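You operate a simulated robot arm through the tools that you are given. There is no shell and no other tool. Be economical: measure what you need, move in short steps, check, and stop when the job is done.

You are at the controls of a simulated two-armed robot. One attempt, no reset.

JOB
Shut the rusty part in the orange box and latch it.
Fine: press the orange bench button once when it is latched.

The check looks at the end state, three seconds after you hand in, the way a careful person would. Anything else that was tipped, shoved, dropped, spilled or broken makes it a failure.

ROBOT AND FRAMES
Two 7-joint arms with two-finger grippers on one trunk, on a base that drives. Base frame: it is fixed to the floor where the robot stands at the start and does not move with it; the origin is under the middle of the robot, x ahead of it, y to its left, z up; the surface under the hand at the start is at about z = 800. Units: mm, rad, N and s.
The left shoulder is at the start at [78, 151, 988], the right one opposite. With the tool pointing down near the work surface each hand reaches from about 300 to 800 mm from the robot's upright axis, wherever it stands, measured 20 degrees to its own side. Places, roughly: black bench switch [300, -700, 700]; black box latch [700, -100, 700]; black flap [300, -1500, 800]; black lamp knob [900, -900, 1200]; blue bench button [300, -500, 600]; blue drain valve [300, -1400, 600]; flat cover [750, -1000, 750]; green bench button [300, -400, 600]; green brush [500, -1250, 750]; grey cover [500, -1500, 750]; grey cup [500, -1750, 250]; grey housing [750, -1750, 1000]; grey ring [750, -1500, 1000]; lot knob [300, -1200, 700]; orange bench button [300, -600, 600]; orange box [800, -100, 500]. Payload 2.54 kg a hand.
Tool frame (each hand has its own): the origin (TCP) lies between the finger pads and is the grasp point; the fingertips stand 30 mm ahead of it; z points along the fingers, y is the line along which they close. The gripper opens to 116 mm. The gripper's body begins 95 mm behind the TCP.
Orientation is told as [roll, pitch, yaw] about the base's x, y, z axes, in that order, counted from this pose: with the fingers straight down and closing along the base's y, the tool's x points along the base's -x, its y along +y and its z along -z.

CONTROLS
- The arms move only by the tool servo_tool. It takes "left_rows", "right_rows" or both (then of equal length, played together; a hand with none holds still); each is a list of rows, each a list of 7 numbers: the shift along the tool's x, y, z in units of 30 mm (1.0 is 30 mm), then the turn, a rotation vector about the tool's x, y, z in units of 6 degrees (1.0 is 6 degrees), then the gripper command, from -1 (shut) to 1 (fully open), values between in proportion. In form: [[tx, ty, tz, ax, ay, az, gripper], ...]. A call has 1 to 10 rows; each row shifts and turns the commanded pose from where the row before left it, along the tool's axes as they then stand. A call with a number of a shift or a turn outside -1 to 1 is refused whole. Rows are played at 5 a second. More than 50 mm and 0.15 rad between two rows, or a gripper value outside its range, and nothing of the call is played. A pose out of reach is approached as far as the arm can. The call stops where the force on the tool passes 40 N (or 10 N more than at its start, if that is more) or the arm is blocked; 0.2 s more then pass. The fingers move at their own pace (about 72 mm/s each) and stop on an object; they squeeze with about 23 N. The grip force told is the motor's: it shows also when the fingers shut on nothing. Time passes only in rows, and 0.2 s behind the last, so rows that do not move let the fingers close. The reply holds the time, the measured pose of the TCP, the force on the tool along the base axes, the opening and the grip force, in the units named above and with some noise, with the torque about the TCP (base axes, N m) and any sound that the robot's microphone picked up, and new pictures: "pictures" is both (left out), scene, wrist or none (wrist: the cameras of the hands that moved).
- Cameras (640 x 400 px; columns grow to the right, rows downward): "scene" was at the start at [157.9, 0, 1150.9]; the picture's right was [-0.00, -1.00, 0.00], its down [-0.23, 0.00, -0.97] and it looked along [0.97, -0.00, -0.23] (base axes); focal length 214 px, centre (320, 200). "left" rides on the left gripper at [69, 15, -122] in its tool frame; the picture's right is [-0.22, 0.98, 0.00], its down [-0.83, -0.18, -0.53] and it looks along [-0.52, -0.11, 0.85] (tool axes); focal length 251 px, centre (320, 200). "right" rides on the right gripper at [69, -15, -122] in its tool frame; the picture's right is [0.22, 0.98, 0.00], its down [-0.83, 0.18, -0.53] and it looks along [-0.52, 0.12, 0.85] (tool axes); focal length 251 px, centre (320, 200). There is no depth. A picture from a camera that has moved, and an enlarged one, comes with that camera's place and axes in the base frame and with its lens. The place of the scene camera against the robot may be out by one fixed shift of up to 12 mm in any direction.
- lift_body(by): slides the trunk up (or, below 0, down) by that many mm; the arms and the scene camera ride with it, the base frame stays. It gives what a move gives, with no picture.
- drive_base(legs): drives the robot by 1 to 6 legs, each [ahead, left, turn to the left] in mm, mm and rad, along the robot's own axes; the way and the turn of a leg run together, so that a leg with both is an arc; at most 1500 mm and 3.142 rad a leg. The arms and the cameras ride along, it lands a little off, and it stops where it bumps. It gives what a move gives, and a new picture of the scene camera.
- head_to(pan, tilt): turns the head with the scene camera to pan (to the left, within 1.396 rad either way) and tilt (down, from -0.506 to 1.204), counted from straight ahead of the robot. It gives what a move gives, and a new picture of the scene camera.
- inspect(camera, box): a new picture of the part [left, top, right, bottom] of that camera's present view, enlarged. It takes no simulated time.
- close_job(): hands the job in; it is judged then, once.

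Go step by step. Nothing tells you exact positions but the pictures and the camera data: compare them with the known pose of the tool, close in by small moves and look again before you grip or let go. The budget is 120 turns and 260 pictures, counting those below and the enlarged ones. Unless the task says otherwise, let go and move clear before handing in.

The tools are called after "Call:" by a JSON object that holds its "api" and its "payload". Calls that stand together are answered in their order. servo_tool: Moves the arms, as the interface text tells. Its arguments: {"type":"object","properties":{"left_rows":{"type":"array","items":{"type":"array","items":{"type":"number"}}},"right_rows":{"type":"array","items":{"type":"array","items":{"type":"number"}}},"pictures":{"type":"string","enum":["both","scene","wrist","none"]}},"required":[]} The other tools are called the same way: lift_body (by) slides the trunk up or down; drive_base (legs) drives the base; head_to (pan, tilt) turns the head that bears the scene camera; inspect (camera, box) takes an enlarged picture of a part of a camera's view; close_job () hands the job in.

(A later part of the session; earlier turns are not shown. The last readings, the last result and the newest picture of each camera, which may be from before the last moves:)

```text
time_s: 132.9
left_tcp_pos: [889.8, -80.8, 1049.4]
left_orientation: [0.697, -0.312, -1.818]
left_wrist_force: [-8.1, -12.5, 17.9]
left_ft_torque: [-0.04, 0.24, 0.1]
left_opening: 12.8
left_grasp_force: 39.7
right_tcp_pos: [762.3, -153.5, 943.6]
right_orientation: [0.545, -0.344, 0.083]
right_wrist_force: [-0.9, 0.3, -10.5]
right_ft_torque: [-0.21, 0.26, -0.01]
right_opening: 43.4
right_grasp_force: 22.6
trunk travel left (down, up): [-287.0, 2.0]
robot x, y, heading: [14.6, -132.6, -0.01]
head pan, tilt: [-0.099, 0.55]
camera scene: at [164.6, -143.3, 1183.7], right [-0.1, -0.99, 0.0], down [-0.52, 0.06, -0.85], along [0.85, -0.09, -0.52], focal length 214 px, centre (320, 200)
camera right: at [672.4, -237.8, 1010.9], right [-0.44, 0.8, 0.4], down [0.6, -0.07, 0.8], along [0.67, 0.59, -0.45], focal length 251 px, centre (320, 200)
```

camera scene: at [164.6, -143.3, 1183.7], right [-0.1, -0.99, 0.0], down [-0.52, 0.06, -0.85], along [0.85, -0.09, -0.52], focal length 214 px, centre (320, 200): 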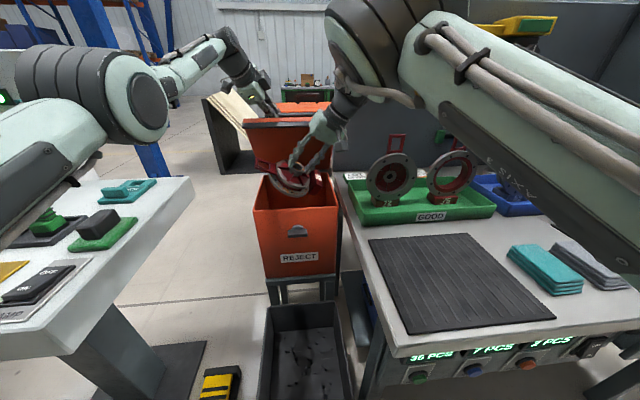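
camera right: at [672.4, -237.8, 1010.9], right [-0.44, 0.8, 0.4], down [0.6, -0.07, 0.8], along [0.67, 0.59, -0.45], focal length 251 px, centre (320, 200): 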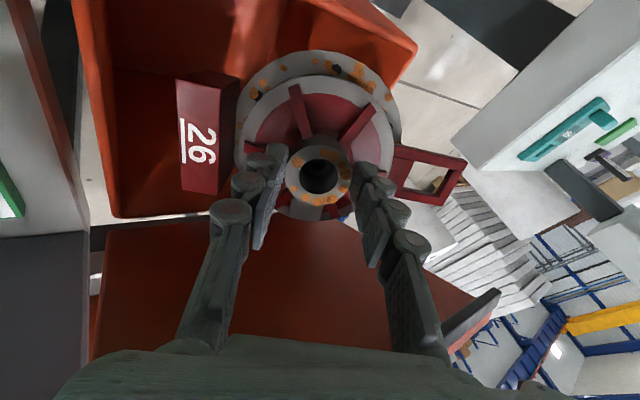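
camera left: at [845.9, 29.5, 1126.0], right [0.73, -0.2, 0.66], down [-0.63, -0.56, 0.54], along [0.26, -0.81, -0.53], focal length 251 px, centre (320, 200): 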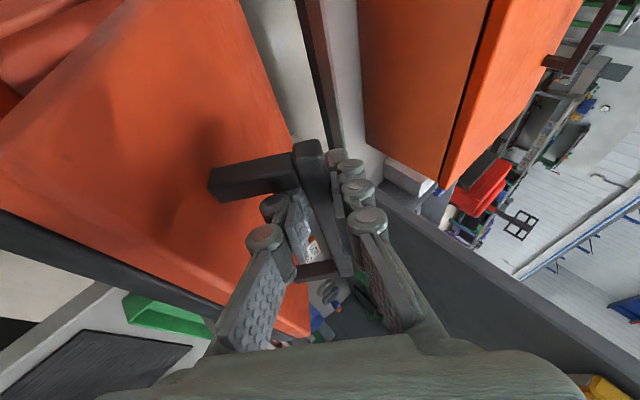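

The part is now well inside the mouth with its base leading down. I'll descend straight.

Call:
{"api": "servo_tool", "payload": {"right_rows": [[0.23, -0.32, 0.54, 0, 0, 0, -1], [0.23, -0.32, 0.54, 0, 0, 0, -1], [0.23, -0.32, 0.54, 0, 0, 0, -1], [0.23, -0.32, 0.54, 0, 0, 0, -1]], "pictures": "both"}}

```text
time_s: 133.9
left_tcp_pos: [888.5, -80.4, 1049.5]
left_orientation: [0.699, -0.312, -1.814]
left_wrist_force: [-8.1, -14.1, 17.7]
left_ft_torque: [0.06, 0.33, 0.14]
left_opening: 12.6
left_grasp_force: 39.2
right_tcp_pos: [766.0, -154.4, 862.6]
right_orientation: [0.544, -0.342, 0.084]
right_wrist_force: [-0.2, 0.5, -10.1]
right_ft_torque: [-0.24, 0.26, 0.0]
right_opening: 43.4
right_grasp_force: 23.0
trunk travel left (down, up): [-287.0, 2.0]
robot x, y, heading: [15.2, -129.3, -0.007]
head pan, tilt: [-0.099, 0.55]
camera scene: at [164.6, -143.5, 1183.7], right [-0.1, -0.99, 0.0], down [-0.52, 0.06, -0.85], along [0.85, -0.09, -0.52], focal length 214 px, centre (320, 200)
camera right: at [675.4, -238.0, 930.5], right [-0.44, 0.8, 0.4], down [0.6, -0.07, 0.8], along [0.67, 0.59, -0.45], focal length 251 px, centre (320, 200)
```

scene: 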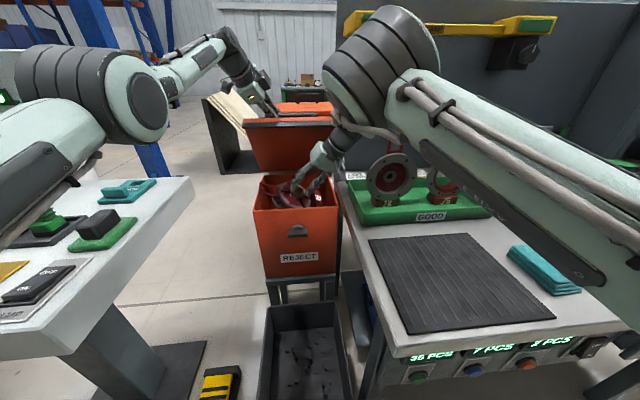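
right: 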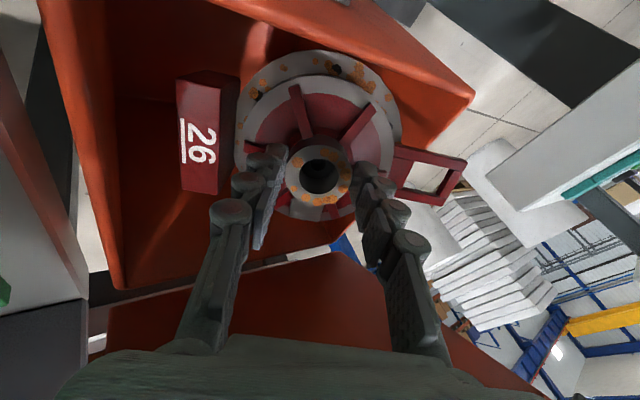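

Going well. I'll descend another 45 mm in small steps.

Call:
{"api": "servo_tool", "payload": {"right_rows": [[0.17, -0.24, 0.4, 0, 0, 0, -1], [0.17, -0.24, 0.4, 0, 0, 0, -1], [0.17, -0.24, 0.4, 0, 0, 0, -1]], "pictures": "wrist"}}

Call:
{"api": "inspect", "payload": {"camera": "scene", "box": [240, 120, 370, 240]}}

```text
time_s: 134.7
left_tcp_pos: [888.9, -80.8, 1049.6]
left_orientation: [0.698, -0.313, -1.815]
left_wrist_force: [-7.6, -13.9, 17.9]
left_ft_torque: [0.08, 0.4, 0.17]
left_opening: 12.6
left_grasp_force: 38.9
right_tcp_pos: [763.0, -154.4, 818.3]
right_orientation: [0.546, -0.342, 0.085]
right_wrist_force: [-0.3, 0.9, -10.7]
right_ft_torque: [-0.21, 0.23, 0.0]
right_opening: 43.3
right_grasp_force: 22.7
trunk travel left (down, up): [-287.0, 2.0]
robot x, y, heading: [15.3, -133.7, -0.009]
head pan, tilt: [-0.099, 0.55]
camera right: at [673.1, -238.7, 885.5], right [-0.44, 0.8, 0.41], down [0.6, -0.07, 0.79], along [0.67, 0.6, -0.45], focal length 251 px, centre (320, 200)
```

right: 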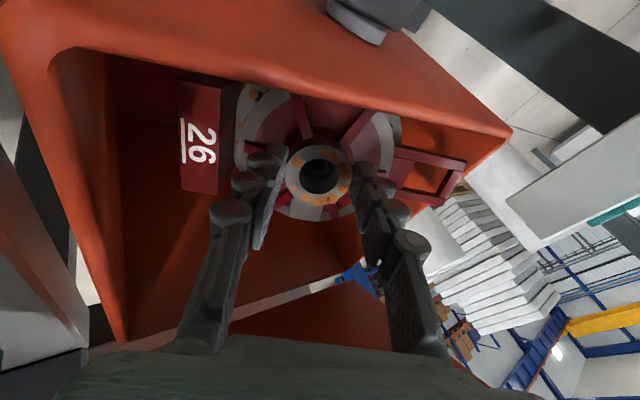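

```text
3.33 times, centred on (305, 180) of scene
camera zoom: at [164.6, -143.5, 1183.7], right [-0.1, -0.99, 0.0], down [-0.52, 0.06, -0.85], along [0.85, -0.09, -0.52], focal length 715 px, centre (370, 267)
```

zoom: 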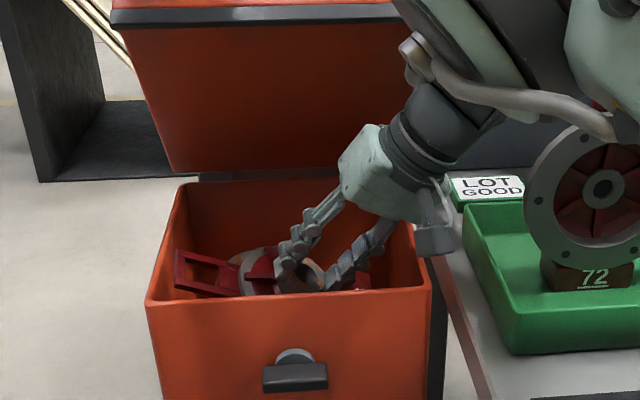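

The part is deep in the box. I'll lower 20 mm more, release, and lift out along the same path.

Call:
{"api": "servo_tool", "payload": {"right_rows": [[0.15, -0.21, 0.36, 0, 0, 0, -1], [0.08, -0.11, 0.18, 0, 0, 0, -1], [0, 0, 0, 0, 0, 0, -0.7], [0, 0, 0, 0, 0, 0, -0.1], [0, 0, 0, 0, 0, 0, 0.1], [0, 0, 0, 0, 0, 0, 0.1], [0, 0, 0, 0, 0, 0, 0.1]], "pictures": "both"}}

Call:
{"api": "inspect", "payload": {"camera": "scene", "box": [240, 120, 370, 240]}}

```text
time_s: 136.3
left_tcp_pos: [888.8, -80.6, 1048.2]
left_orientation: [0.698, -0.313, -1.814]
left_wrist_force: [-6.7, -15.5, 14.1]
left_ft_torque: [0.05, 0.32, 0.18]
left_opening: 13.0
left_grasp_force: 39.4
right_tcp_pos: [761.0, -155.6, 798.0]
right_orientation: [0.546, -0.345, 0.084]
right_wrist_force: [-0.9, 0.1, 0.7]
right_ft_torque: [0.0, 0.01, 0.0]
right_opening: 63.8
right_grasp_force: 0.0
trunk travel left (down, up): [-287.0, 2.0]
robot x, y, heading: [13.8, -133.8, -0.006]
head pan, tilt: [-0.099, 0.55]
camera scene: at [163.9, -143.5, 1183.9], right [-0.1, -0.99, 0.0], down [-0.52, 0.06, -0.85], along [0.85, -0.09, -0.52], focal length 214 px, centre (320, 200)
camera right: at [671.0, -239.1, 864.9], right [-0.44, 0.8, 0.4], down [0.6, -0.07, 0.8], along [0.67, 0.59, -0.45], focal length 251 px, centre (320, 200)
```

scene: 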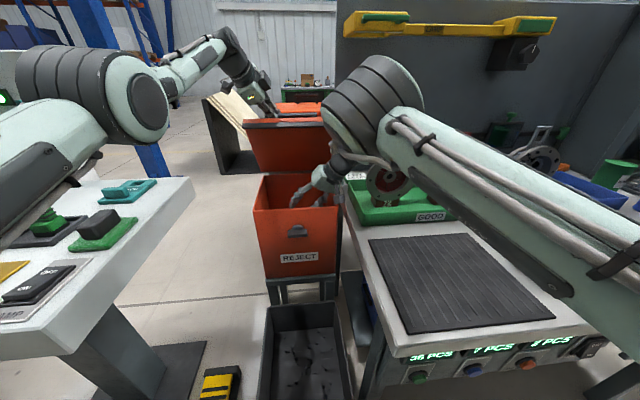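
right: 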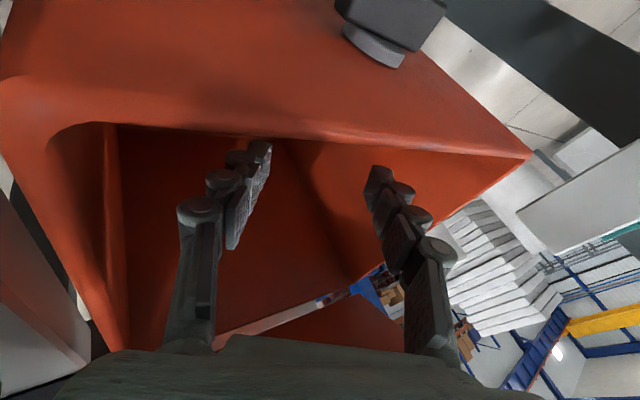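

```text
3.33 times, centred on (305, 180) of scene
camera zoom: at [163.9, -143.5, 1183.9], right [-0.1, -0.99, 0.0], down [-0.52, 0.06, -0.85], along [0.85, -0.09, -0.52], focal length 715 px, centre (370, 267)
```

zoom: 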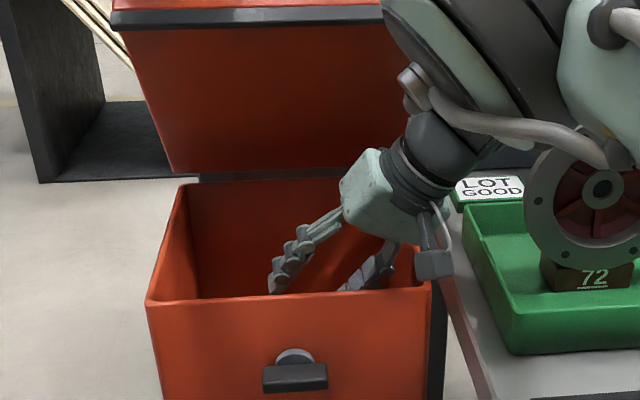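

Part released inside the box. I'll withdraw the right hand straight up.

Call:
{"api": "servo_tool", "payload": {"right_rows": [[-0.3, 0.43, -0.73, 0, 0, 0, 0], [-0.3, 0.43, -0.73, 0, 0, 0, 0], [-0.3, 0.43, -0.73, 0, 0, 0, 0], [-0.3, 0.43, -0.73, 0, 0, 0, 0], [-0.3, 0.43, -0.73, 0, 0, 0, 0], [0.6, 0.43, -0.5, 0, 0, 0, -0.5], [0.9, 0, -0.2, 0, 0, 0, -1], [0.9, -0.3, -0.2, 0, 0, 0, -1]], "pictures": "both"}}

```text
time_s: 138.1
left_tcp_pos: [887.4, -81.1, 1049.3]
left_orientation: [0.697, -0.313, -1.816]
left_wrist_force: [-7.4, -15.8, 14.0]
left_ft_torque: [0.24, 0.41, 0.32]
left_opening: 12.8
left_grasp_force: 38.5
right_tcp_pos: [721.1, -205.0, 936.0]
right_orientation: [0.546, -0.344, 0.087]
right_wrist_force: [0.8, -0.3, -0.9]
right_ft_torque: [0.01, 0.0, 0.02]
right_opening: 0.0
right_grasp_force: 22.9
right hand out of reach, approached as far as the arm can: row 2, 6, 7, 8
trunk travel left (down, up): [-287.0, 2.0]
robot x, y, heading: [14.0, -132.4, -0.007]
head pan, tilt: [-0.099, 0.55]
camera scene: at [163.9, -143.6, 1183.9], right [-0.1, -0.99, 0.0], down [-0.52, 0.06, -0.85], along [0.85, -0.09, -0.52], focal length 214 px, centre (320, 200)
camera right: at [631.0, -289.0, 1003.3], right [-0.44, 0.8, 0.4], down [0.6, -0.07, 0.8], along [0.67, 0.6, -0.45], focal length 251 px, centre (320, 200)
```

scene: 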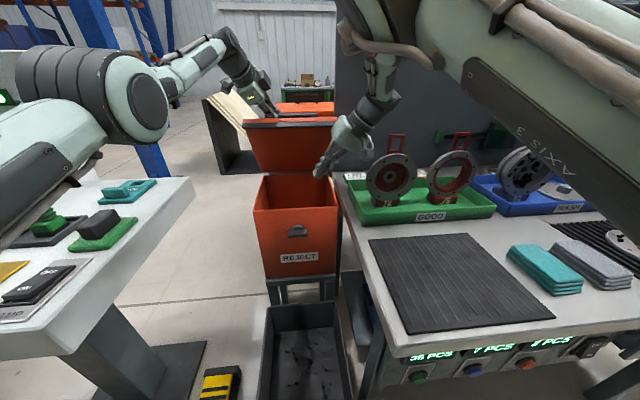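
right: 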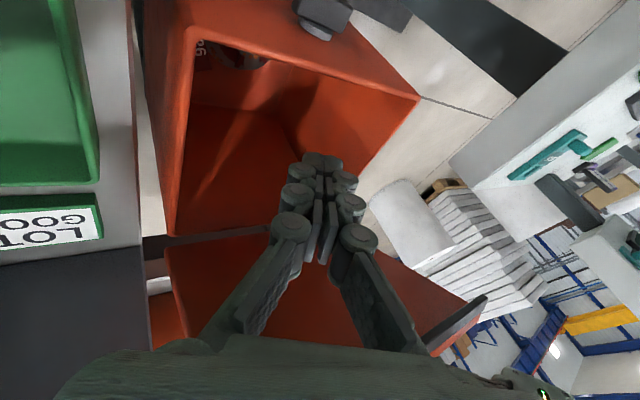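

The part rests inside. Now I'll pull the right hand back and up toward its home area and straighten it.

Call:
{"api": "servo_tool", "payload": {"right_rows": [[0.6, 0.36, -0.45, 0, 0, 0, -1], [0.67, 0.36, -0.48, 0, 0, 0, -1], [0.67, 0.36, -0.48, 0.5, 0, 0, -1], [0.67, 0.2, -0.48, 0.8, 0.3, 0, -1], [0.67, 0.1, -0.4, 0.8, 0.5, 0, -1], [0.67, 0, -0.4, 0.8, 0.5, 0, -1], [0.6, -0.3, -0.3, 0.8, 0.5, 0, -1], [0.6, -0.5, -0.2, 0.8, 0.5, 0, -1], [0.5, -0.8, 0, 0.5, 0.5, 0, -1], [0.3, -0.9, 0, 0, 0.5, 0, -1]], "pictures": "both"}}

```text
time_s: 140.3
left_tcp_pos: [888.2, -79.8, 1049.1]
left_orientation: [0.698, -0.312, -1.813]
left_wrist_force: [-7.4, -16.5, 12.9]
left_ft_torque: [0.35, 0.44, 0.37]
left_opening: 12.3
left_grasp_force: 39.0
right_tcp_pos: [606.7, -400.8, 1008.1]
right_orientation: [0.003, -0.006, 0.148]
right_wrist_force: [0.2, 0.5, 1.0]
right_ft_torque: [0.03, 0.01, -0.04]
right_opening: 0.1
right_grasp_force: 22.8
right hand out of reach, approached as far as the arm can: row 1, 2, 3, 4, 5, 6, 7, 8
trunk travel left (down, up): [-287.0, 2.0]
robot x, y, heading: [12.8, -131.2, -0.006]
head pan, tilt: [-0.099, 0.55]
camera scene: at [164.0, -143.6, 1183.8], right [-0.1, -0.99, 0.0], down [-0.52, 0.06, -0.85], along [0.85, -0.09, -0.52], focal length 214 px, centre (320, 200)
camera right: at [540.1, -425.2, 1128.3], right [-0.36, 0.93, 0.0], down [0.79, 0.3, 0.54], along [0.5, 0.19, -0.84], focal length 251 px, centre (320, 200)
```

scene: 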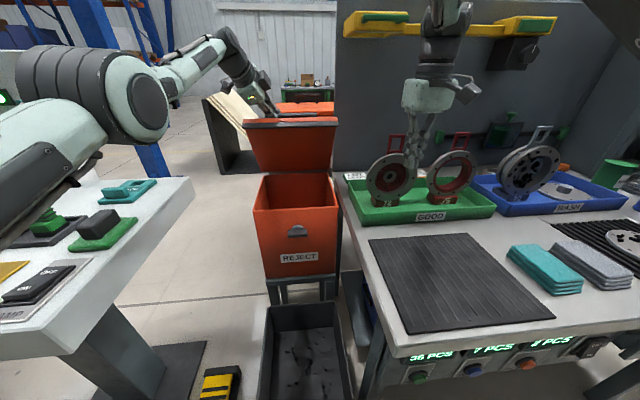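
right: 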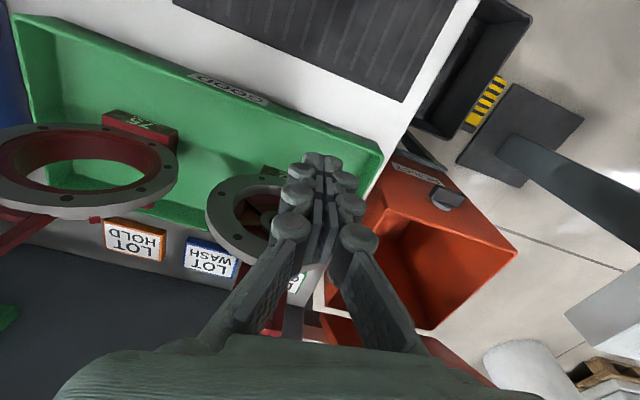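

Right hand is clear. Now I'll pivot the left wrist back and start closing the lid, also lifting the right hand higher.

Call:
{"api": "servo_tool", "payload": {"left_rows": [[0, 0, 0, 0, 0.7, 0, -1], [0, 0, 0, 0, 0.7, 0, -1], [0, 0, 0, 0, 0.7, 0, -1], [0, 0, 0, 0, 0.7, 0, -1], [0, 0, 0, 0, 0.7, 0, -1]], "right_rows": [[0.6, 0, -0.8, 0, 0, 0, -1], [0.8, 0, -0.6, 0, 0, 0, -1], [0.8, 0, -0.6, 0, 0, 0, -1], [0.8, 0, -0.6, 0, 0, 0, -1], [0.8, 0, -0.5, 0, 0, 0, -1]], "pictures": "none"}}

Call:
{"api": "servo_tool", "payload": {"left_rows": [[0, -0.82, -0.22, -0.85, 0, 0, -1], [0, -0.73, -0.24, -0.85, 0, 0, -1], [0, -0.74, -0.23, -0.85, 0, 0, -1], [0, -0.74, -0.22, -0.85, 0, 0, -1]], "pictures": "scene"}}

```text
time_s: 141.5
left_tcp_pos: [883.5, -77.3, 1042.3]
left_orientation: [0.654, -0.022, -1.579]
left_wrist_force: [-2.0, -11.1, 2.3]
left_ft_torque: [0.2, 0.17, -0.39]
left_opening: 12.7
left_grasp_force: 37.4
left hand out of reach, approached as far as the arm can: row 4, 5
right_tcp_pos: [493.1, -431.9, 1084.6]
right_orientation: [0.071, 0.003, 0.124]
right_wrist_force: [0.9, 0.7, -0.4]
right_ft_torque: [0.0, -0.02, -0.05]
right_opening: 0.1
right_grasp_force: 22.9
trunk travel left (down, up): [-287.0, 2.0]
robot x, y, heading: [7.9, -133.8, -0.003]
head pan, tilt: [-0.099, 0.55]
```

```text
time_s: 142.2
left_tcp_pos: [923.9, -75.9, 1054.0]
left_orientation: [0.85, -0.034, -1.602]
left_wrist_force: [-11.3, -6.7, 3.9]
left_ft_torque: [0.95, 2.59, -0.46]
left_opening: 16.0
left_grasp_force: 39.4
left hand out of reach, approached as far as the arm can: row 1, 2, 3
right_tcp_pos: [493.7, -432.1, 1081.5]
right_orientation: [0.071, 0.011, 0.122]
right_wrist_force: [0.6, 0.6, -1.1]
right_ft_torque: [-0.02, -0.03, 0.01]
right_opening: 0.1
right_grasp_force: 23.1
trunk travel left (down, up): [-287.0, 2.0]
robot x, y, heading: [10.9, -132.4, -0.009]
head pan, tilt: [-0.099, 0.55]
stopped in row 3 (left hand): the force on the tool passed its limit at 65 N (the readings are from after the stop); the commanded pose is now the measured one
camera scene: at [165.1, -162.9, 1206.5], right [-0.32, -0.95, 0.0], down [-0.28, 0.09, -0.96], along [0.91, -0.3, -0.3], focal length 214 px, centre (320, 200)
```

scene: 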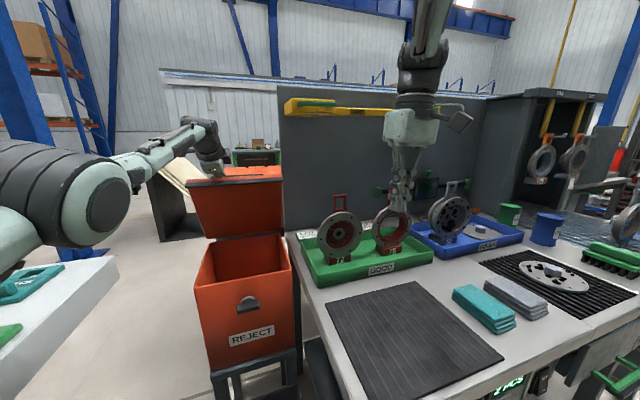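

The wrist ran into a limit and pushed the lid further open. I'll follow the opening path's wrist angle instead, in gentler steps.

Call:
{"api": "servo_tool", "payload": {"left_rows": [[0, -0.4, -0.31, 0.3, 0, 0, -1], [0, -0.4, -0.31, 0.3, 0, 0, -1], [0, -0.45, -0.25, 0.2, 0, 0, -1], [0, 0, 0, 0, 0, 0, -1]], "pictures": "both"}}

```text
time_s: 143.2
left_tcp_pos: [907.0, -76.6, 1049.9]
left_orientation: [0.765, -0.03, -1.593]
left_wrist_force: [0.9, -1.6, -3.8]
left_ft_torque: [0.92, 0.3, -0.22]
left_opening: 14.5
left_grasp_force: 38.6
left hand out of reach, approached as far as the arm can: row 1, 2, 3
right_tcp_pos: [495.2, -431.7, 1081.9]
right_orientation: [0.072, 0.012, 0.124]
right_wrist_force: [0.2, -0.7, 0.3]
right_ft_torque: [0.0, 0.0, 0.02]
right_opening: 0.2
right_grasp_force: 23.1
trunk travel left (down, up): [-287.0, 2.0]
robot x, y, heading: [12.8, -133.2, -0.004]
head pan, tilt: [-0.099, 0.55]
camera scene: at [166.4, -162.8, 1206.4], right [-0.32, -0.95, 0.0], down [-0.28, 0.09, -0.96], along [0.91, -0.3, -0.29], focal length 214 px, centre (320, 200)
camera left: at [835.9, -3.7, 1146.6], right [0.7, -0.21, 0.68], down [-0.52, -0.81, 0.28], along [0.49, -0.55, -0.67], focal length 251 px, centre (320, 200)
```

scene: 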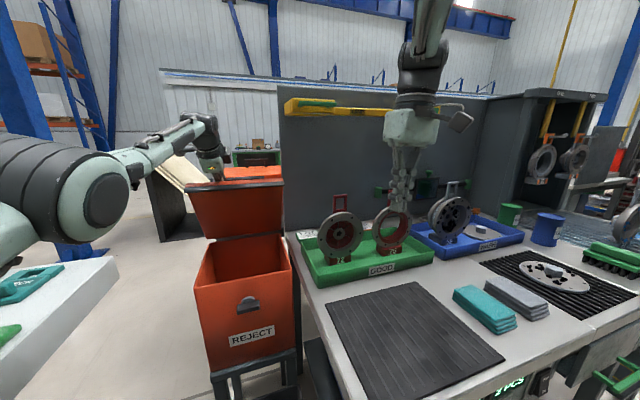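
left: 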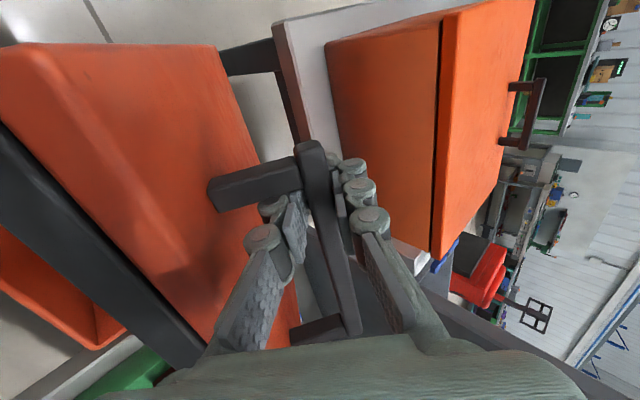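

Good. I'll continue down the arc.

Call:
{"api": "servo_tool", "payload": {"left_rows": [[0, -0.58, -0.38, 0.1, 0, 0, -1], [0, -0.7, -0.33, 0, 0, 0, -1], [0, -0.74, -0.25, -0.2, 0, 0, -1], [0, 0, 0, 0, 0, 0, -1]], "pictures": "none"}}

```text
time_s: 144.2
left_tcp_pos: [907.8, -82.0, 1050.4]
left_orientation: [0.782, -0.032, -1.587]
left_wrist_force: [-4.2, 30.0, 7.7]
left_ft_torque: [0.4, 0.4, -0.7]
left_opening: 15.3
left_grasp_force: 39.8
left hand out of reach, approached as far as the arm can: row 1, 2, 3
right_tcp_pos: [493.3, -428.9, 1082.8]
right_orientation: [0.069, 0.011, 0.122]
right_wrist_force: [0.0, 0.7, 0.7]
right_ft_torque: [0.03, -0.01, -0.01]
right_opening: 0.2
right_grasp_force: 22.7
trunk travel left (down, up): [-287.0, 2.0]
robot x, y, heading: [10.5, -135.2, -0.01]
head pan, tilt: [-0.099, 0.55]
```

The arm is stuck at its limit. At this angle the lid's path is nearly straight toward the robot, so I can pull it closed by driving the base back and lowering the trunk in small steps.

Call:
{"api": "drive_base", "payload": {"legs": [[-35, 0, 0]]}}

Call:
{"api": "lift_body", "payload": {"by": -10}}

```text
time_s: 145.1
left_tcp_pos: [876.9, -87.6, 1037.5]
left_orientation: [0.766, -0.036, -1.59]
left_wrist_force: [5.7, 19.2, -21.1]
left_ft_torque: [0.41, 0.32, -0.58]
left_opening: 13.0
left_grasp_force: 37.8
right_tcp_pos: [463.3, -427.9, 1080.3]
right_orientation: [0.071, 0.015, 0.121]
right_wrist_force: [0.1, 0.5, 0.0]
right_ft_torque: [0.02, 0.02, 0.0]
right_opening: 0.0
right_grasp_force: 23.3
trunk travel left (down, up): [-287.0, 2.0]
robot x, y, heading: [-18.7, -132.2, -0.007]
head pan, tilt: [-0.099, 0.55]
camera scene: at [135.4, -159.9, 1205.8], right [-0.31, -0.95, 0.0], down [-0.28, 0.09, -0.95], along [0.91, -0.3, -0.3], focal length 214 px, centre (320, 200)
```

scene: 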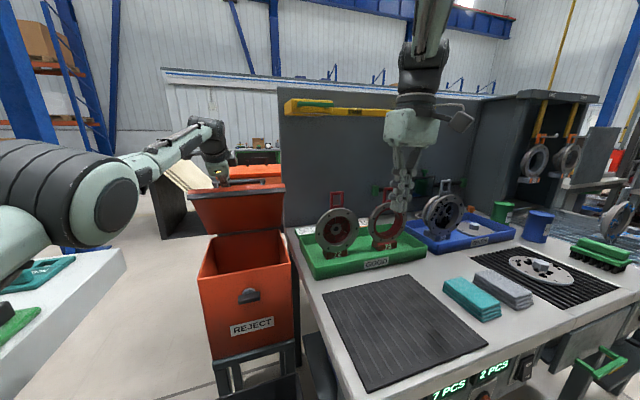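

```text
time_s: 145.7
left_tcp_pos: [873.9, -87.0, 1037.3]
left_orientation: [0.777, -0.03, -1.591]
left_wrist_force: [-6.4, 6.1, 9.6]
left_ft_torque: [0.91, 0.37, -0.31]
left_opening: 12.9
left_grasp_force: 37.9
right_tcp_pos: [458.4, -429.8, 1072.0]
right_orientation: [0.073, 0.016, 0.122]
right_wrist_force: [0.7, -0.7, 0.3]
right_ft_torque: [0.0, 0.03, 0.01]
right_opening: 0.0
right_grasp_force: 23.0
trunk travel left (down, up): [-277.0, 12.0]
robot x, y, heading: [-20.2, -132.2, -0.01]
head pan, tilt: [-0.099, 0.55]
```

That works well. I'll continue with the base and trunk, then hand back to the arm.

Call:
{"api": "drive_base", "payload": {"legs": [[-43, 0, 0]]}}

Call:
{"api": "lift_body", "payload": {"by": -22}}

Call:
{"api": "servo_tool", "payload": {"left_rows": [[0, -0.35, -0.1, -0.5, 0, 0, -1], [0, -0.37, -0.1, -0.5, 0, 0, -1], [0, -0.37, -0.1, -0.5, 0, 0, -1], [0, -0.37, -0.1, -0.5, 0, 0, -1]], "pictures": "scene"}}

```text
time_s: 146.6
left_tcp_pos: [834.4, -86.1, 1019.6]
left_orientation: [0.757, -0.032, -1.588]
left_wrist_force: [16.2, 1.4, -26.7]
left_ft_torque: [0.77, -0.15, -0.16]
left_opening: 13.8
left_grasp_force: 38.8
right_tcp_pos: [421.7, -430.0, 1066.5]
right_orientation: [0.076, 0.024, 0.121]
right_wrist_force: [-0.4, 0.6, 0.4]
right_ft_torque: [-0.01, 0.01, 0.0]
right_opening: 0.0
right_grasp_force: 22.4
trunk travel left (down, up): [-277.0, 12.0]
robot x, y, heading: [-66.7, -131.1, -0.004]
head pan, tilt: [-0.099, 0.55]
camera scene: at [94.3, -160.5, 1194.3], right [-0.3, -0.95, 0.0], down [-0.3, 0.09, -0.95], along [0.91, -0.29, -0.31], focal length 214 px, centre (320, 200)
```

scene: 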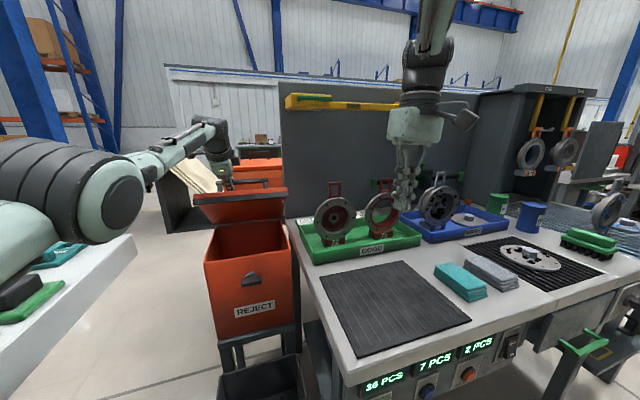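

```text
time_s: 147.2
left_tcp_pos: [827.0, -86.3, 1014.5]
left_orientation: [0.775, -0.03, -1.588]
left_wrist_force: [-16.7, 3.4, 20.7]
left_ft_torque: [0.87, -0.26, -0.29]
left_opening: 13.7
left_grasp_force: 38.8
right_tcp_pos: [412.3, -429.7, 1048.1]
right_orientation: [0.074, 0.018, 0.121]
right_wrist_force: [0.2, 0.2, -0.1]
right_ft_torque: [-0.03, 0.01, 0.04]
right_opening: 0.0
right_grasp_force: 22.5
trunk travel left (down, up): [-255.0, 34.0]
robot x, y, heading: [-65.8, -129.8, -0.006]
head pan, tilt: [-0.099, 0.55]
```

```text
time_s: 148.2
left_tcp_pos: [864.7, -96.9, 1011.8]
left_orientation: [0.987, -0.032, -1.596]
left_wrist_force: [-21.2, -5.2, 26.2]
left_ft_torque: [0.9, 0.72, -0.01]
left_opening: 13.0
left_grasp_force: 38.1
left hand out of reach, approached as far as the arm can: row 1, 2, 3, 4
right_tcp_pos: [411.0, -432.6, 1047.5]
right_orientation: [0.076, 0.017, 0.121]
right_wrist_force: [0.7, 0.3, -0.4]
right_ft_torque: [0.02, 0.01, 0.01]
right_opening: 0.2
right_grasp_force: 23.0
trunk travel left (down, up): [-255.0, 34.0]
robot x, y, heading: [-64.9, -131.4, -0.012]
head pan, tilt: [-0.099, 0.55]
camera scene: at [83.6, -161.2, 1173.4], right [-0.29, -0.96, 0.0], down [-0.3, 0.09, -0.95], along [0.91, -0.28, -0.31], focal length 214 px, centre (320, 200)
```

scene: 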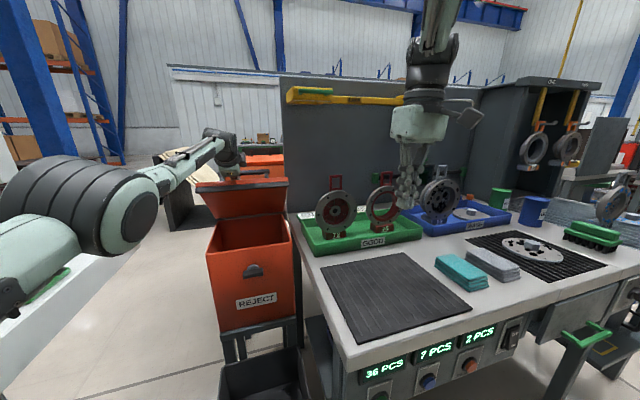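

I'll use only the base and trunk for the arc, in finer alternating steps.

Call:
{"api": "drive_base", "payload": {"legs": [[-20, 0, 0]]}}

Call:
{"api": "lift_body", "payload": {"by": -18}}

Call:
{"api": "drive_base", "payload": {"legs": [[-24, 0, 0]]}}

Call:
{"api": "lift_body", "payload": {"by": -20}}

Call:
{"api": "drive_base", "payload": {"legs": [[-18, 0, 0]]}}

Call:
{"api": "lift_body", "payload": {"by": -18}}

```text
time_s: 149.0
left_tcp_pos: [847.9, -97.8, 999.5]
left_orientation: [0.969, -0.03, -1.596]
left_wrist_force: [-7.9, -23.8, 2.5]
left_ft_torque: [0.65, 0.41, -0.24]
left_opening: 11.6
left_grasp_force: 37.2
right_tcp_pos: [398.0, -432.6, 1043.0]
right_orientation: [0.078, 0.022, 0.12]
right_wrist_force: [0.3, 0.5, -0.5]
right_ft_torque: [-0.01, 0.0, 0.0]
right_opening: 0.0
right_grasp_force: 23.6
trunk travel left (down, up): [-255.0, 34.0]
robot x, y, heading: [-86.1, -130.5, -0.006]
head pan, tilt: [-0.099, 0.55]
camera scene: at [68.4, -162.2, 1172.2], right [-0.29, -0.96, 0.0], down [-0.3, 0.1, -0.95], along [0.91, -0.28, -0.32], focal length 214 px, centre (320, 200)
```

scene: 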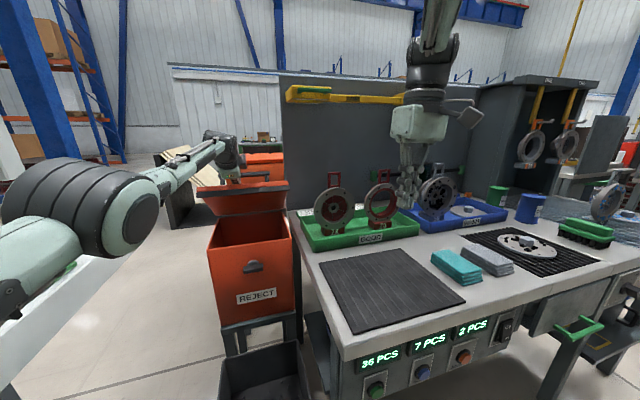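

```text
time_s: 149.7
left_tcp_pos: [845.1, -96.7, 989.3]
left_orientation: [0.981, -0.035, -1.598]
left_wrist_force: [-21.1, -1.8, 21.8]
left_ft_torque: [0.74, 0.16, -0.35]
left_opening: 11.4
left_grasp_force: 37.4
right_tcp_pos: [393.4, -432.2, 1027.0]
right_orientation: [0.078, 0.023, 0.12]
right_wrist_force: [-0.1, -0.1, -0.4]
right_ft_torque: [0.03, -0.01, -0.01]
right_opening: 0.0
right_grasp_force: 23.4
trunk travel left (down, up): [-237.0, 52.0]
robot x, y, heading: [-86.9, -128.5, -0.005]
head pan, tilt: [-0.099, 0.55]
```

```text
time_s: 150.5
left_tcp_pos: [827.3, -96.9, 971.2]
left_orientation: [0.958, -0.033, -1.595]
left_wrist_force: [9.5, -9.4, -13.2]
left_ft_torque: [0.73, -0.45, -0.1]
left_opening: 12.1
left_grasp_force: 37.7
right_tcp_pos: [377.2, -432.6, 1022.0]
right_orientation: [0.081, 0.033, 0.121]
right_wrist_force: [0.1, -0.2, -0.4]
right_ft_torque: [0.0, 0.01, -0.01]
right_opening: 0.0
right_grasp_force: 23.0
trunk travel left (down, up): [-237.0, 52.0]
robot x, y, heading: [-104.9, -130.4, -0.009]
head pan, tilt: [-0.099, 0.55]
camera scene: at [49.2, -159.8, 1152.3], right [-0.28, -0.96, 0.0], down [-0.32, 0.09, -0.94], along [0.9, -0.27, -0.33], focal length 214 px, centre (320, 200)
```

scene: 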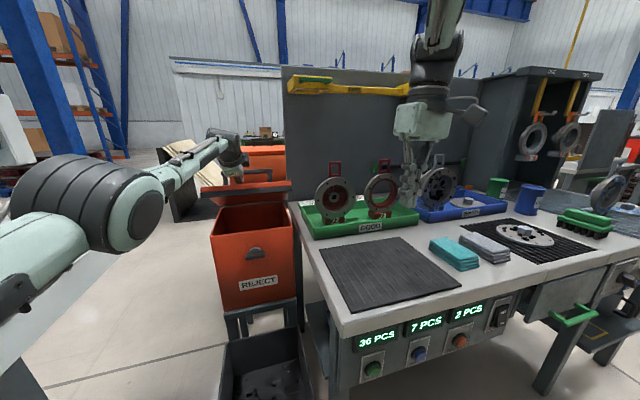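

```text
time_s: 151.2
left_tcp_pos: [822.0, -96.0, 965.7]
left_orientation: [0.973, -0.035, -1.597]
left_wrist_force: [-20.8, 0.3, 18.3]
left_ft_torque: [0.68, -0.33, -0.48]
left_opening: 13.2
left_grasp_force: 38.2
right_tcp_pos: [369.7, -431.4, 1004.3]
right_orientation: [0.081, 0.027, 0.12]
right_wrist_force: [-0.3, 0.3, 0.0]
right_ft_torque: [0.02, -0.05, -0.02]
right_opening: 0.0
right_grasp_force: 23.1
trunk travel left (down, up): [-217.0, 72.0]
robot x, y, heading: [-107.0, -131.4, -0.008]
head pan, tilt: [-0.099, 0.55]
```

```text
time_s: 151.9
left_tcp_pos: [808.6, -97.4, 950.3]
left_orientation: [0.952, -0.032, -1.595]
left_wrist_force: [9.9, -3.8, -12.1]
left_ft_torque: [0.78, -0.32, -0.05]
left_opening: 14.2
left_grasp_force: 38.2
right_tcp_pos: [359.3, -432.7, 999.5]
right_orientation: [0.082, 0.036, 0.119]
right_wrist_force: [-0.1, -0.2, -0.4]
right_ft_torque: [-0.03, 0.02, -0.05]
right_opening: 0.0
right_grasp_force: 22.8
trunk travel left (down, up): [-217.0, 72.0]
robot x, y, heading: [-125.3, -131.8, -0.014]
head pan, tilt: [-0.099, 0.55]
camera scene: at [31.8, -158.4, 1131.2], right [-0.27, -0.96, 0.0], down [-0.33, 0.09, -0.94], along [0.9, -0.26, -0.34], focal length 214 px, centre (320, 200)
```

scene: 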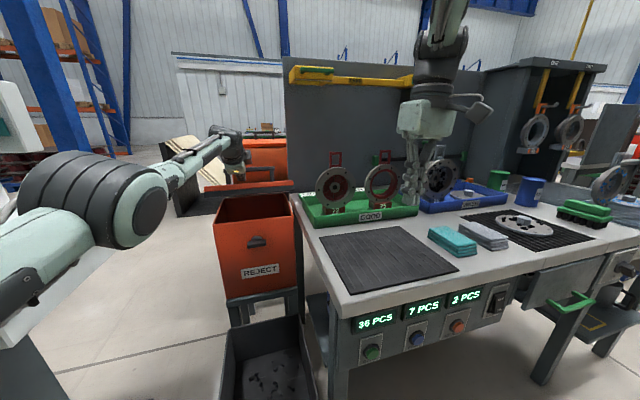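

```text
time_s: 152.6
left_tcp_pos: [805.2, -96.2, 941.2]
left_orientation: [0.963, -0.034, -1.597]
left_wrist_force: [-19.4, 2.9, 12.1]
left_ft_torque: [0.48, -0.43, -0.7]
left_opening: 14.6
left_grasp_force: 38.9
right_tcp_pos: [353.7, -432.1, 984.6]
right_orientation: [0.083, 0.035, 0.119]
right_wrist_force: [0.4, -0.4, 0.3]
right_ft_torque: [0.02, 0.0, 0.01]
right_opening: 0.1
right_grasp_force: 23.0
trunk travel left (down, up): [-199.0, 90.0]
robot x, y, heading: [-126.3, -131.8, -0.007]
head pan, tilt: [-0.099, 0.55]
```

About 20° left. Continuing the same way.

Call:
{"api": "drive_base", "payload": {"legs": [[-12, 0, 0]]}}

Call:
{"api": "lift_body", "payload": {"by": -22}}

Call:
{"api": "drive_base", "payload": {"legs": [[-10, 0, 0]]}}

Call:
{"api": "lift_body", "payload": {"by": -22}}

Call:
{"api": "drive_base", "payload": {"legs": [[-8, 0, 0]]}}

Call:
{"api": "lift_body", "payload": {"by": -18}}

Call:
{"api": "inspect", "payload": {"camera": "scene", "box": [170, 120, 340, 300]}}

Call:
{"api": "inspect", "payload": {"camera": "left", "box": [0, 0, 640, 400]}}

```text
time_s: 153.3
left_tcp_pos: [797.6, -96.6, 929.2]
left_orientation: [0.948, -0.032, -1.595]
left_wrist_force: [10.1, -3.8, -10.4]
left_ft_torque: [0.58, -0.21, -0.35]
left_opening: 14.9
left_grasp_force: 39.0
right_tcp_pos: [347.4, -432.2, 979.3]
right_orientation: [0.082, 0.042, 0.12]
right_wrist_force: [0.1, 0.3, -0.4]
right_ft_torque: [-0.04, 0.0, 0.04]
right_opening: 0.2
right_grasp_force: 23.2
trunk travel left (down, up): [-199.0, 90.0]
robot x, y, heading: [-134.3, -132.3, -0.006]
head pan, tilt: [-0.099, 0.55]
camera scene: at [20.0, -157.4, 1112.0], right [-0.27, -0.96, 0.0], down [-0.34, 0.09, -0.93], along [0.9, -0.25, -0.36], focal length 214 px, centre (320, 200)
```

scene: 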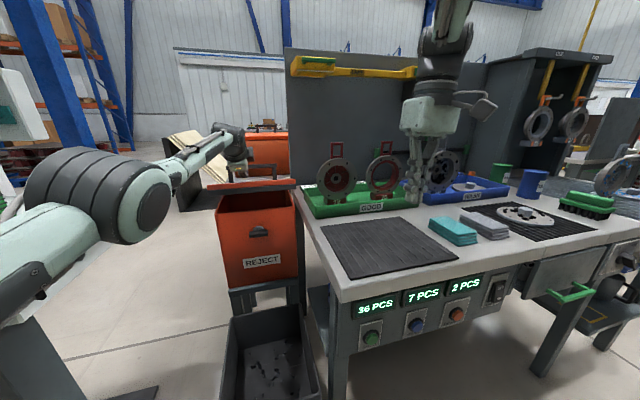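

```text
time_s: 154.0
left_tcp_pos: [795.7, -95.5, 903.1]
left_orientation: [0.942, -0.036, -1.596]
left_wrist_force: [-3.6, -1.0, -2.5]
left_ft_torque: [0.33, -0.16, -0.11]
left_opening: 5.8
left_grasp_force: 33.2
right_tcp_pos: [346.0, -433.0, 955.2]
right_orientation: [0.086, 0.047, 0.115]
right_wrist_force: [1.1, 0.4, -0.4]
right_ft_torque: [0.0, 0.04, 0.01]
right_opening: 0.0
right_grasp_force: 22.5
trunk travel left (down, up): [-177.0, 112.0]
robot x, y, heading: [-135.7, -133.2, -0.004]
head pan, tilt: [-0.099, 0.55]
```

```text
time_s: 154.9
left_tcp_pos: [788.8, -96.8, 891.3]
left_orientation: [0.931, -0.033, -1.594]
left_wrist_force: [14.7, -2.4, -10.0]
left_ft_torque: [0.42, 0.16, -0.07]
left_opening: 5.8
left_grasp_force: 32.3
right_tcp_pos: [340.6, -434.8, 950.3]
right_orientation: [0.09, 0.059, 0.116]
right_wrist_force: [0.6, -0.5, 0.2]
right_ft_torque: [0.02, -0.01, 0.04]
right_opening: 0.0
right_grasp_force: 23.1
trunk travel left (down, up): [-177.0, 112.0]
robot x, y, heading: [-140.3, -130.8, -0.007]
head pan, tilt: [-0.099, 0.55]
stopped in leg 1: the force on the tool passed its limit at 45 N (the readings are from after the stop); the commanded pose is now the measured one
camera scene: at [13.0, -155.4, 1086.3], right [-0.24, -0.97, 0.0], down [-0.38, 0.1, -0.92], along [0.89, -0.22, -0.4], focal length 214 px, centre (320, 200)
```

scene: 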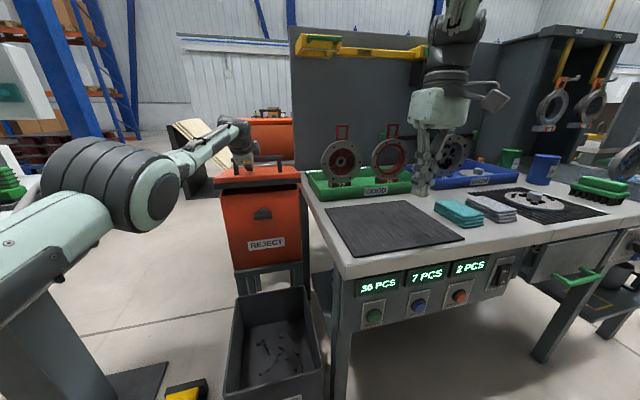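

```text
time_s: 155.6
left_tcp_pos: [789.1, -96.5, 877.1]
left_orientation: [0.937, -0.035, -1.594]
left_wrist_force: [-1.4, -0.7, -3.0]
left_ft_torque: [0.16, -0.16, 0.1]
left_opening: 5.8
left_grasp_force: 29.7
right_tcp_pos: [337.6, -434.6, 929.8]
right_orientation: [0.089, 0.053, 0.116]
right_wrist_force: [-0.2, -0.8, 0.1]
right_ft_torque: [-0.01, -0.01, -0.01]
right_opening: 0.0
right_grasp_force: 23.2
trunk travel left (down, up): [-155.0, 134.0]
robot x, y, heading: [-146.5, -135.0, -0.011]
head pan, tilt: [-0.099, 0.55]
```

```text
time_s: 156.4
left_tcp_pos: [786.6, -97.1, 873.8]
left_orientation: [0.946, -0.035, -1.596]
left_wrist_force: [20.4, -2.0, -6.5]
left_ft_torque: [0.16, -0.45, 0.2]
left_opening: 6.0
left_grasp_force: 30.2
right_tcp_pos: [333.6, -436.2, 925.7]
right_orientation: [0.091, 0.065, 0.114]
right_wrist_force: [0.1, 0.2, -0.1]
right_ft_torque: [0.02, -0.02, 0.02]
right_opening: 0.0
right_grasp_force: 23.6
trunk travel left (down, up): [-155.0, 134.0]
robot x, y, heading: [-151.4, -134.7, -0.016]
head pan, tilt: [-0.099, 0.55]
stopped in leg 1: the force on the tool passed its limit at 52 N (the readings are from after the stop); the commanded pose is now the measured one
camera scene: at [7.6, -155.2, 1063.2], right [-0.24, -0.97, 0.0], down [-0.39, 0.1, -0.91], along [0.89, -0.22, -0.41], focal length 214 px, centre (320, 200)
```

scene: 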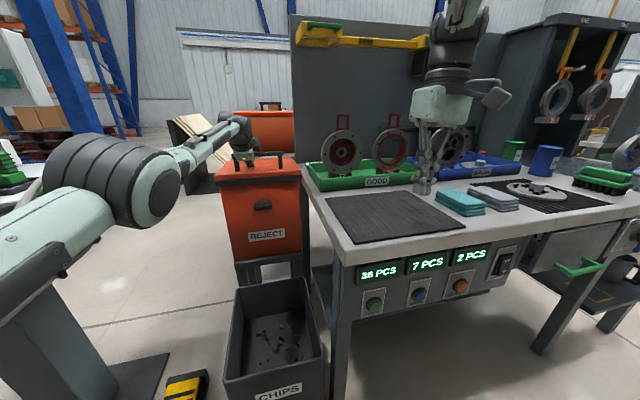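

```text
time_s: 157.0
left_tcp_pos: [784.3, -95.8, 866.8]
left_orientation: [0.958, -0.033, -1.597]
left_wrist_force: [6.9, -0.3, 10.0]
left_ft_torque: [0.45, -2.83, 0.16]
left_opening: 1.2
left_grasp_force: 31.1
right_tcp_pos: [330.9, -435.5, 912.4]
right_orientation: [0.092, 0.057, 0.113]
right_wrist_force: [-0.1, -0.1, -0.5]
right_ft_torque: [-0.01, 0.02, -0.03]
right_opening: 0.0
right_grasp_force: 23.4
trunk travel left (down, up): [-137.0, 152.0]
robot x, y, heading: [-146.9, -131.2, -0.014]
head pan, tilt: [-0.099, 0.55]
```

```text
2.22 times, centred on (255, 210) of scene
camera zoom: at [3.9, -155.3, 1046.1], right [-0.24, -0.97, 0.0], down [-0.39, 0.1, -0.92], along [0.89, -0.22, -0.4], focal length 477 px, centre (464, 178)
```

zoom: 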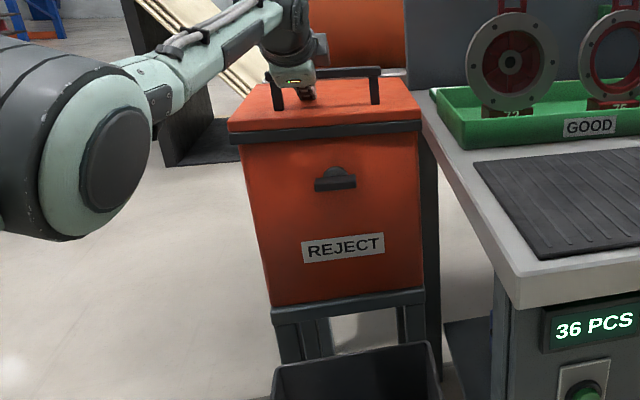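

```text
1.00 times, centred on (320, 200) of left (not enlarged: the box is as wide or as high as the picture)
camera zoom: at [695.1, -23.0, 945.8], right [0.56, -0.2, 0.81], down [-0.56, -0.81, 0.18], along [0.61, -0.56, -0.56], focal length 251 px, centre (320, 200)
```

zoom: 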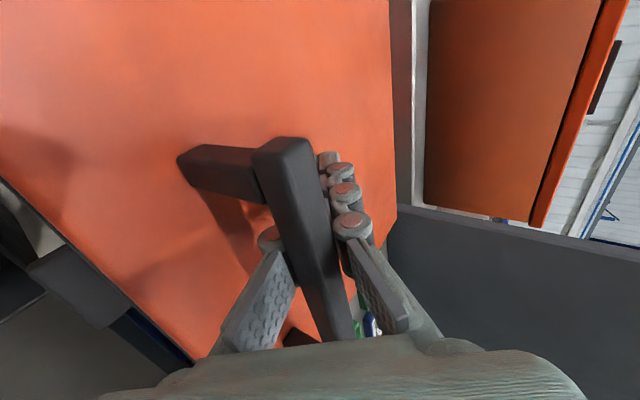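

The lid is shut. I'll release the handle and back out along the finger axis.

Call:
{"api": "servo_tool", "payload": {"left_rows": [[0, 0.1, 0, 0, 0, 0, -0.5], [0, 0, -0.2, 0, 0, 0, -0.4], [0, 0, -0.6, 0, 0, 0, -0.3], [0, 0, -0.8, 0, 0, 0, -0.3], [0, 0, -0.8, 0, 0, 0, -0.3], [0, 0, -0.8, 0, 0, 0, -0.3]], "pictures": "both"}}

```text
time_s: 158.4
left_tcp_pos: [766.5, -109.2, 932.3]
left_orientation: [0.947, -0.035, -1.594]
left_wrist_force: [-3.6, 0.7, -1.6]
left_ft_torque: [-0.01, 0.01, -0.04]
left_opening: 42.4
left_grasp_force: 1.5
left hand out of reach, approached as far as the arm can: row 3, 4, 5, 6
right_tcp_pos: [331.2, -435.4, 911.8]
right_orientation: [0.09, 0.059, 0.115]
right_wrist_force: [0.2, -0.7, -0.3]
right_ft_torque: [0.01, -0.05, -0.02]
right_opening: 0.1
right_grasp_force: 22.5
trunk travel left (down, up): [-137.0, 152.0]
robot x, y, heading: [-149.0, -130.1, -0.008]
head pan, tilt: [-0.099, 0.55]
camera scene: at [4.6, -155.4, 1045.4], right [-0.25, -0.97, 0.0], down [-0.39, 0.1, -0.91], along [0.89, -0.22, -0.41], focal length 214 px, centre (320, 200)
camera left: at [677.6, -35.1, 1013.2], right [0.57, -0.2, 0.8], down [-0.56, -0.81, 0.19], along [0.61, -0.56, -0.57], focal length 251 px, centre (320, 200)
```

scene: 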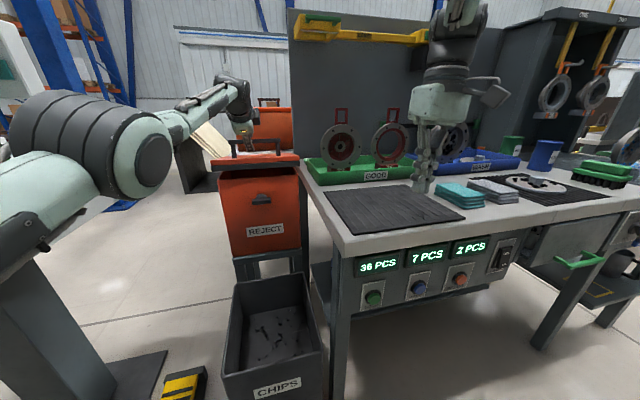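
left: 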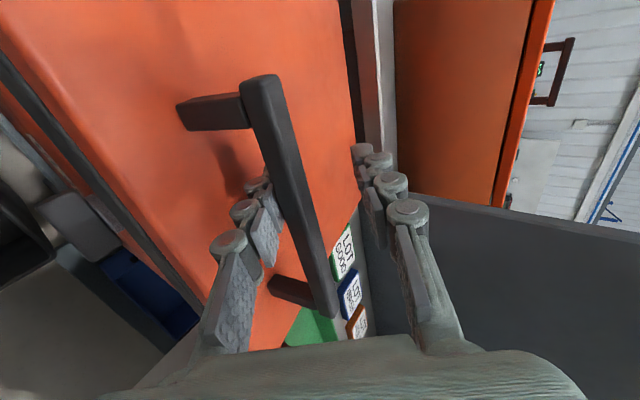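

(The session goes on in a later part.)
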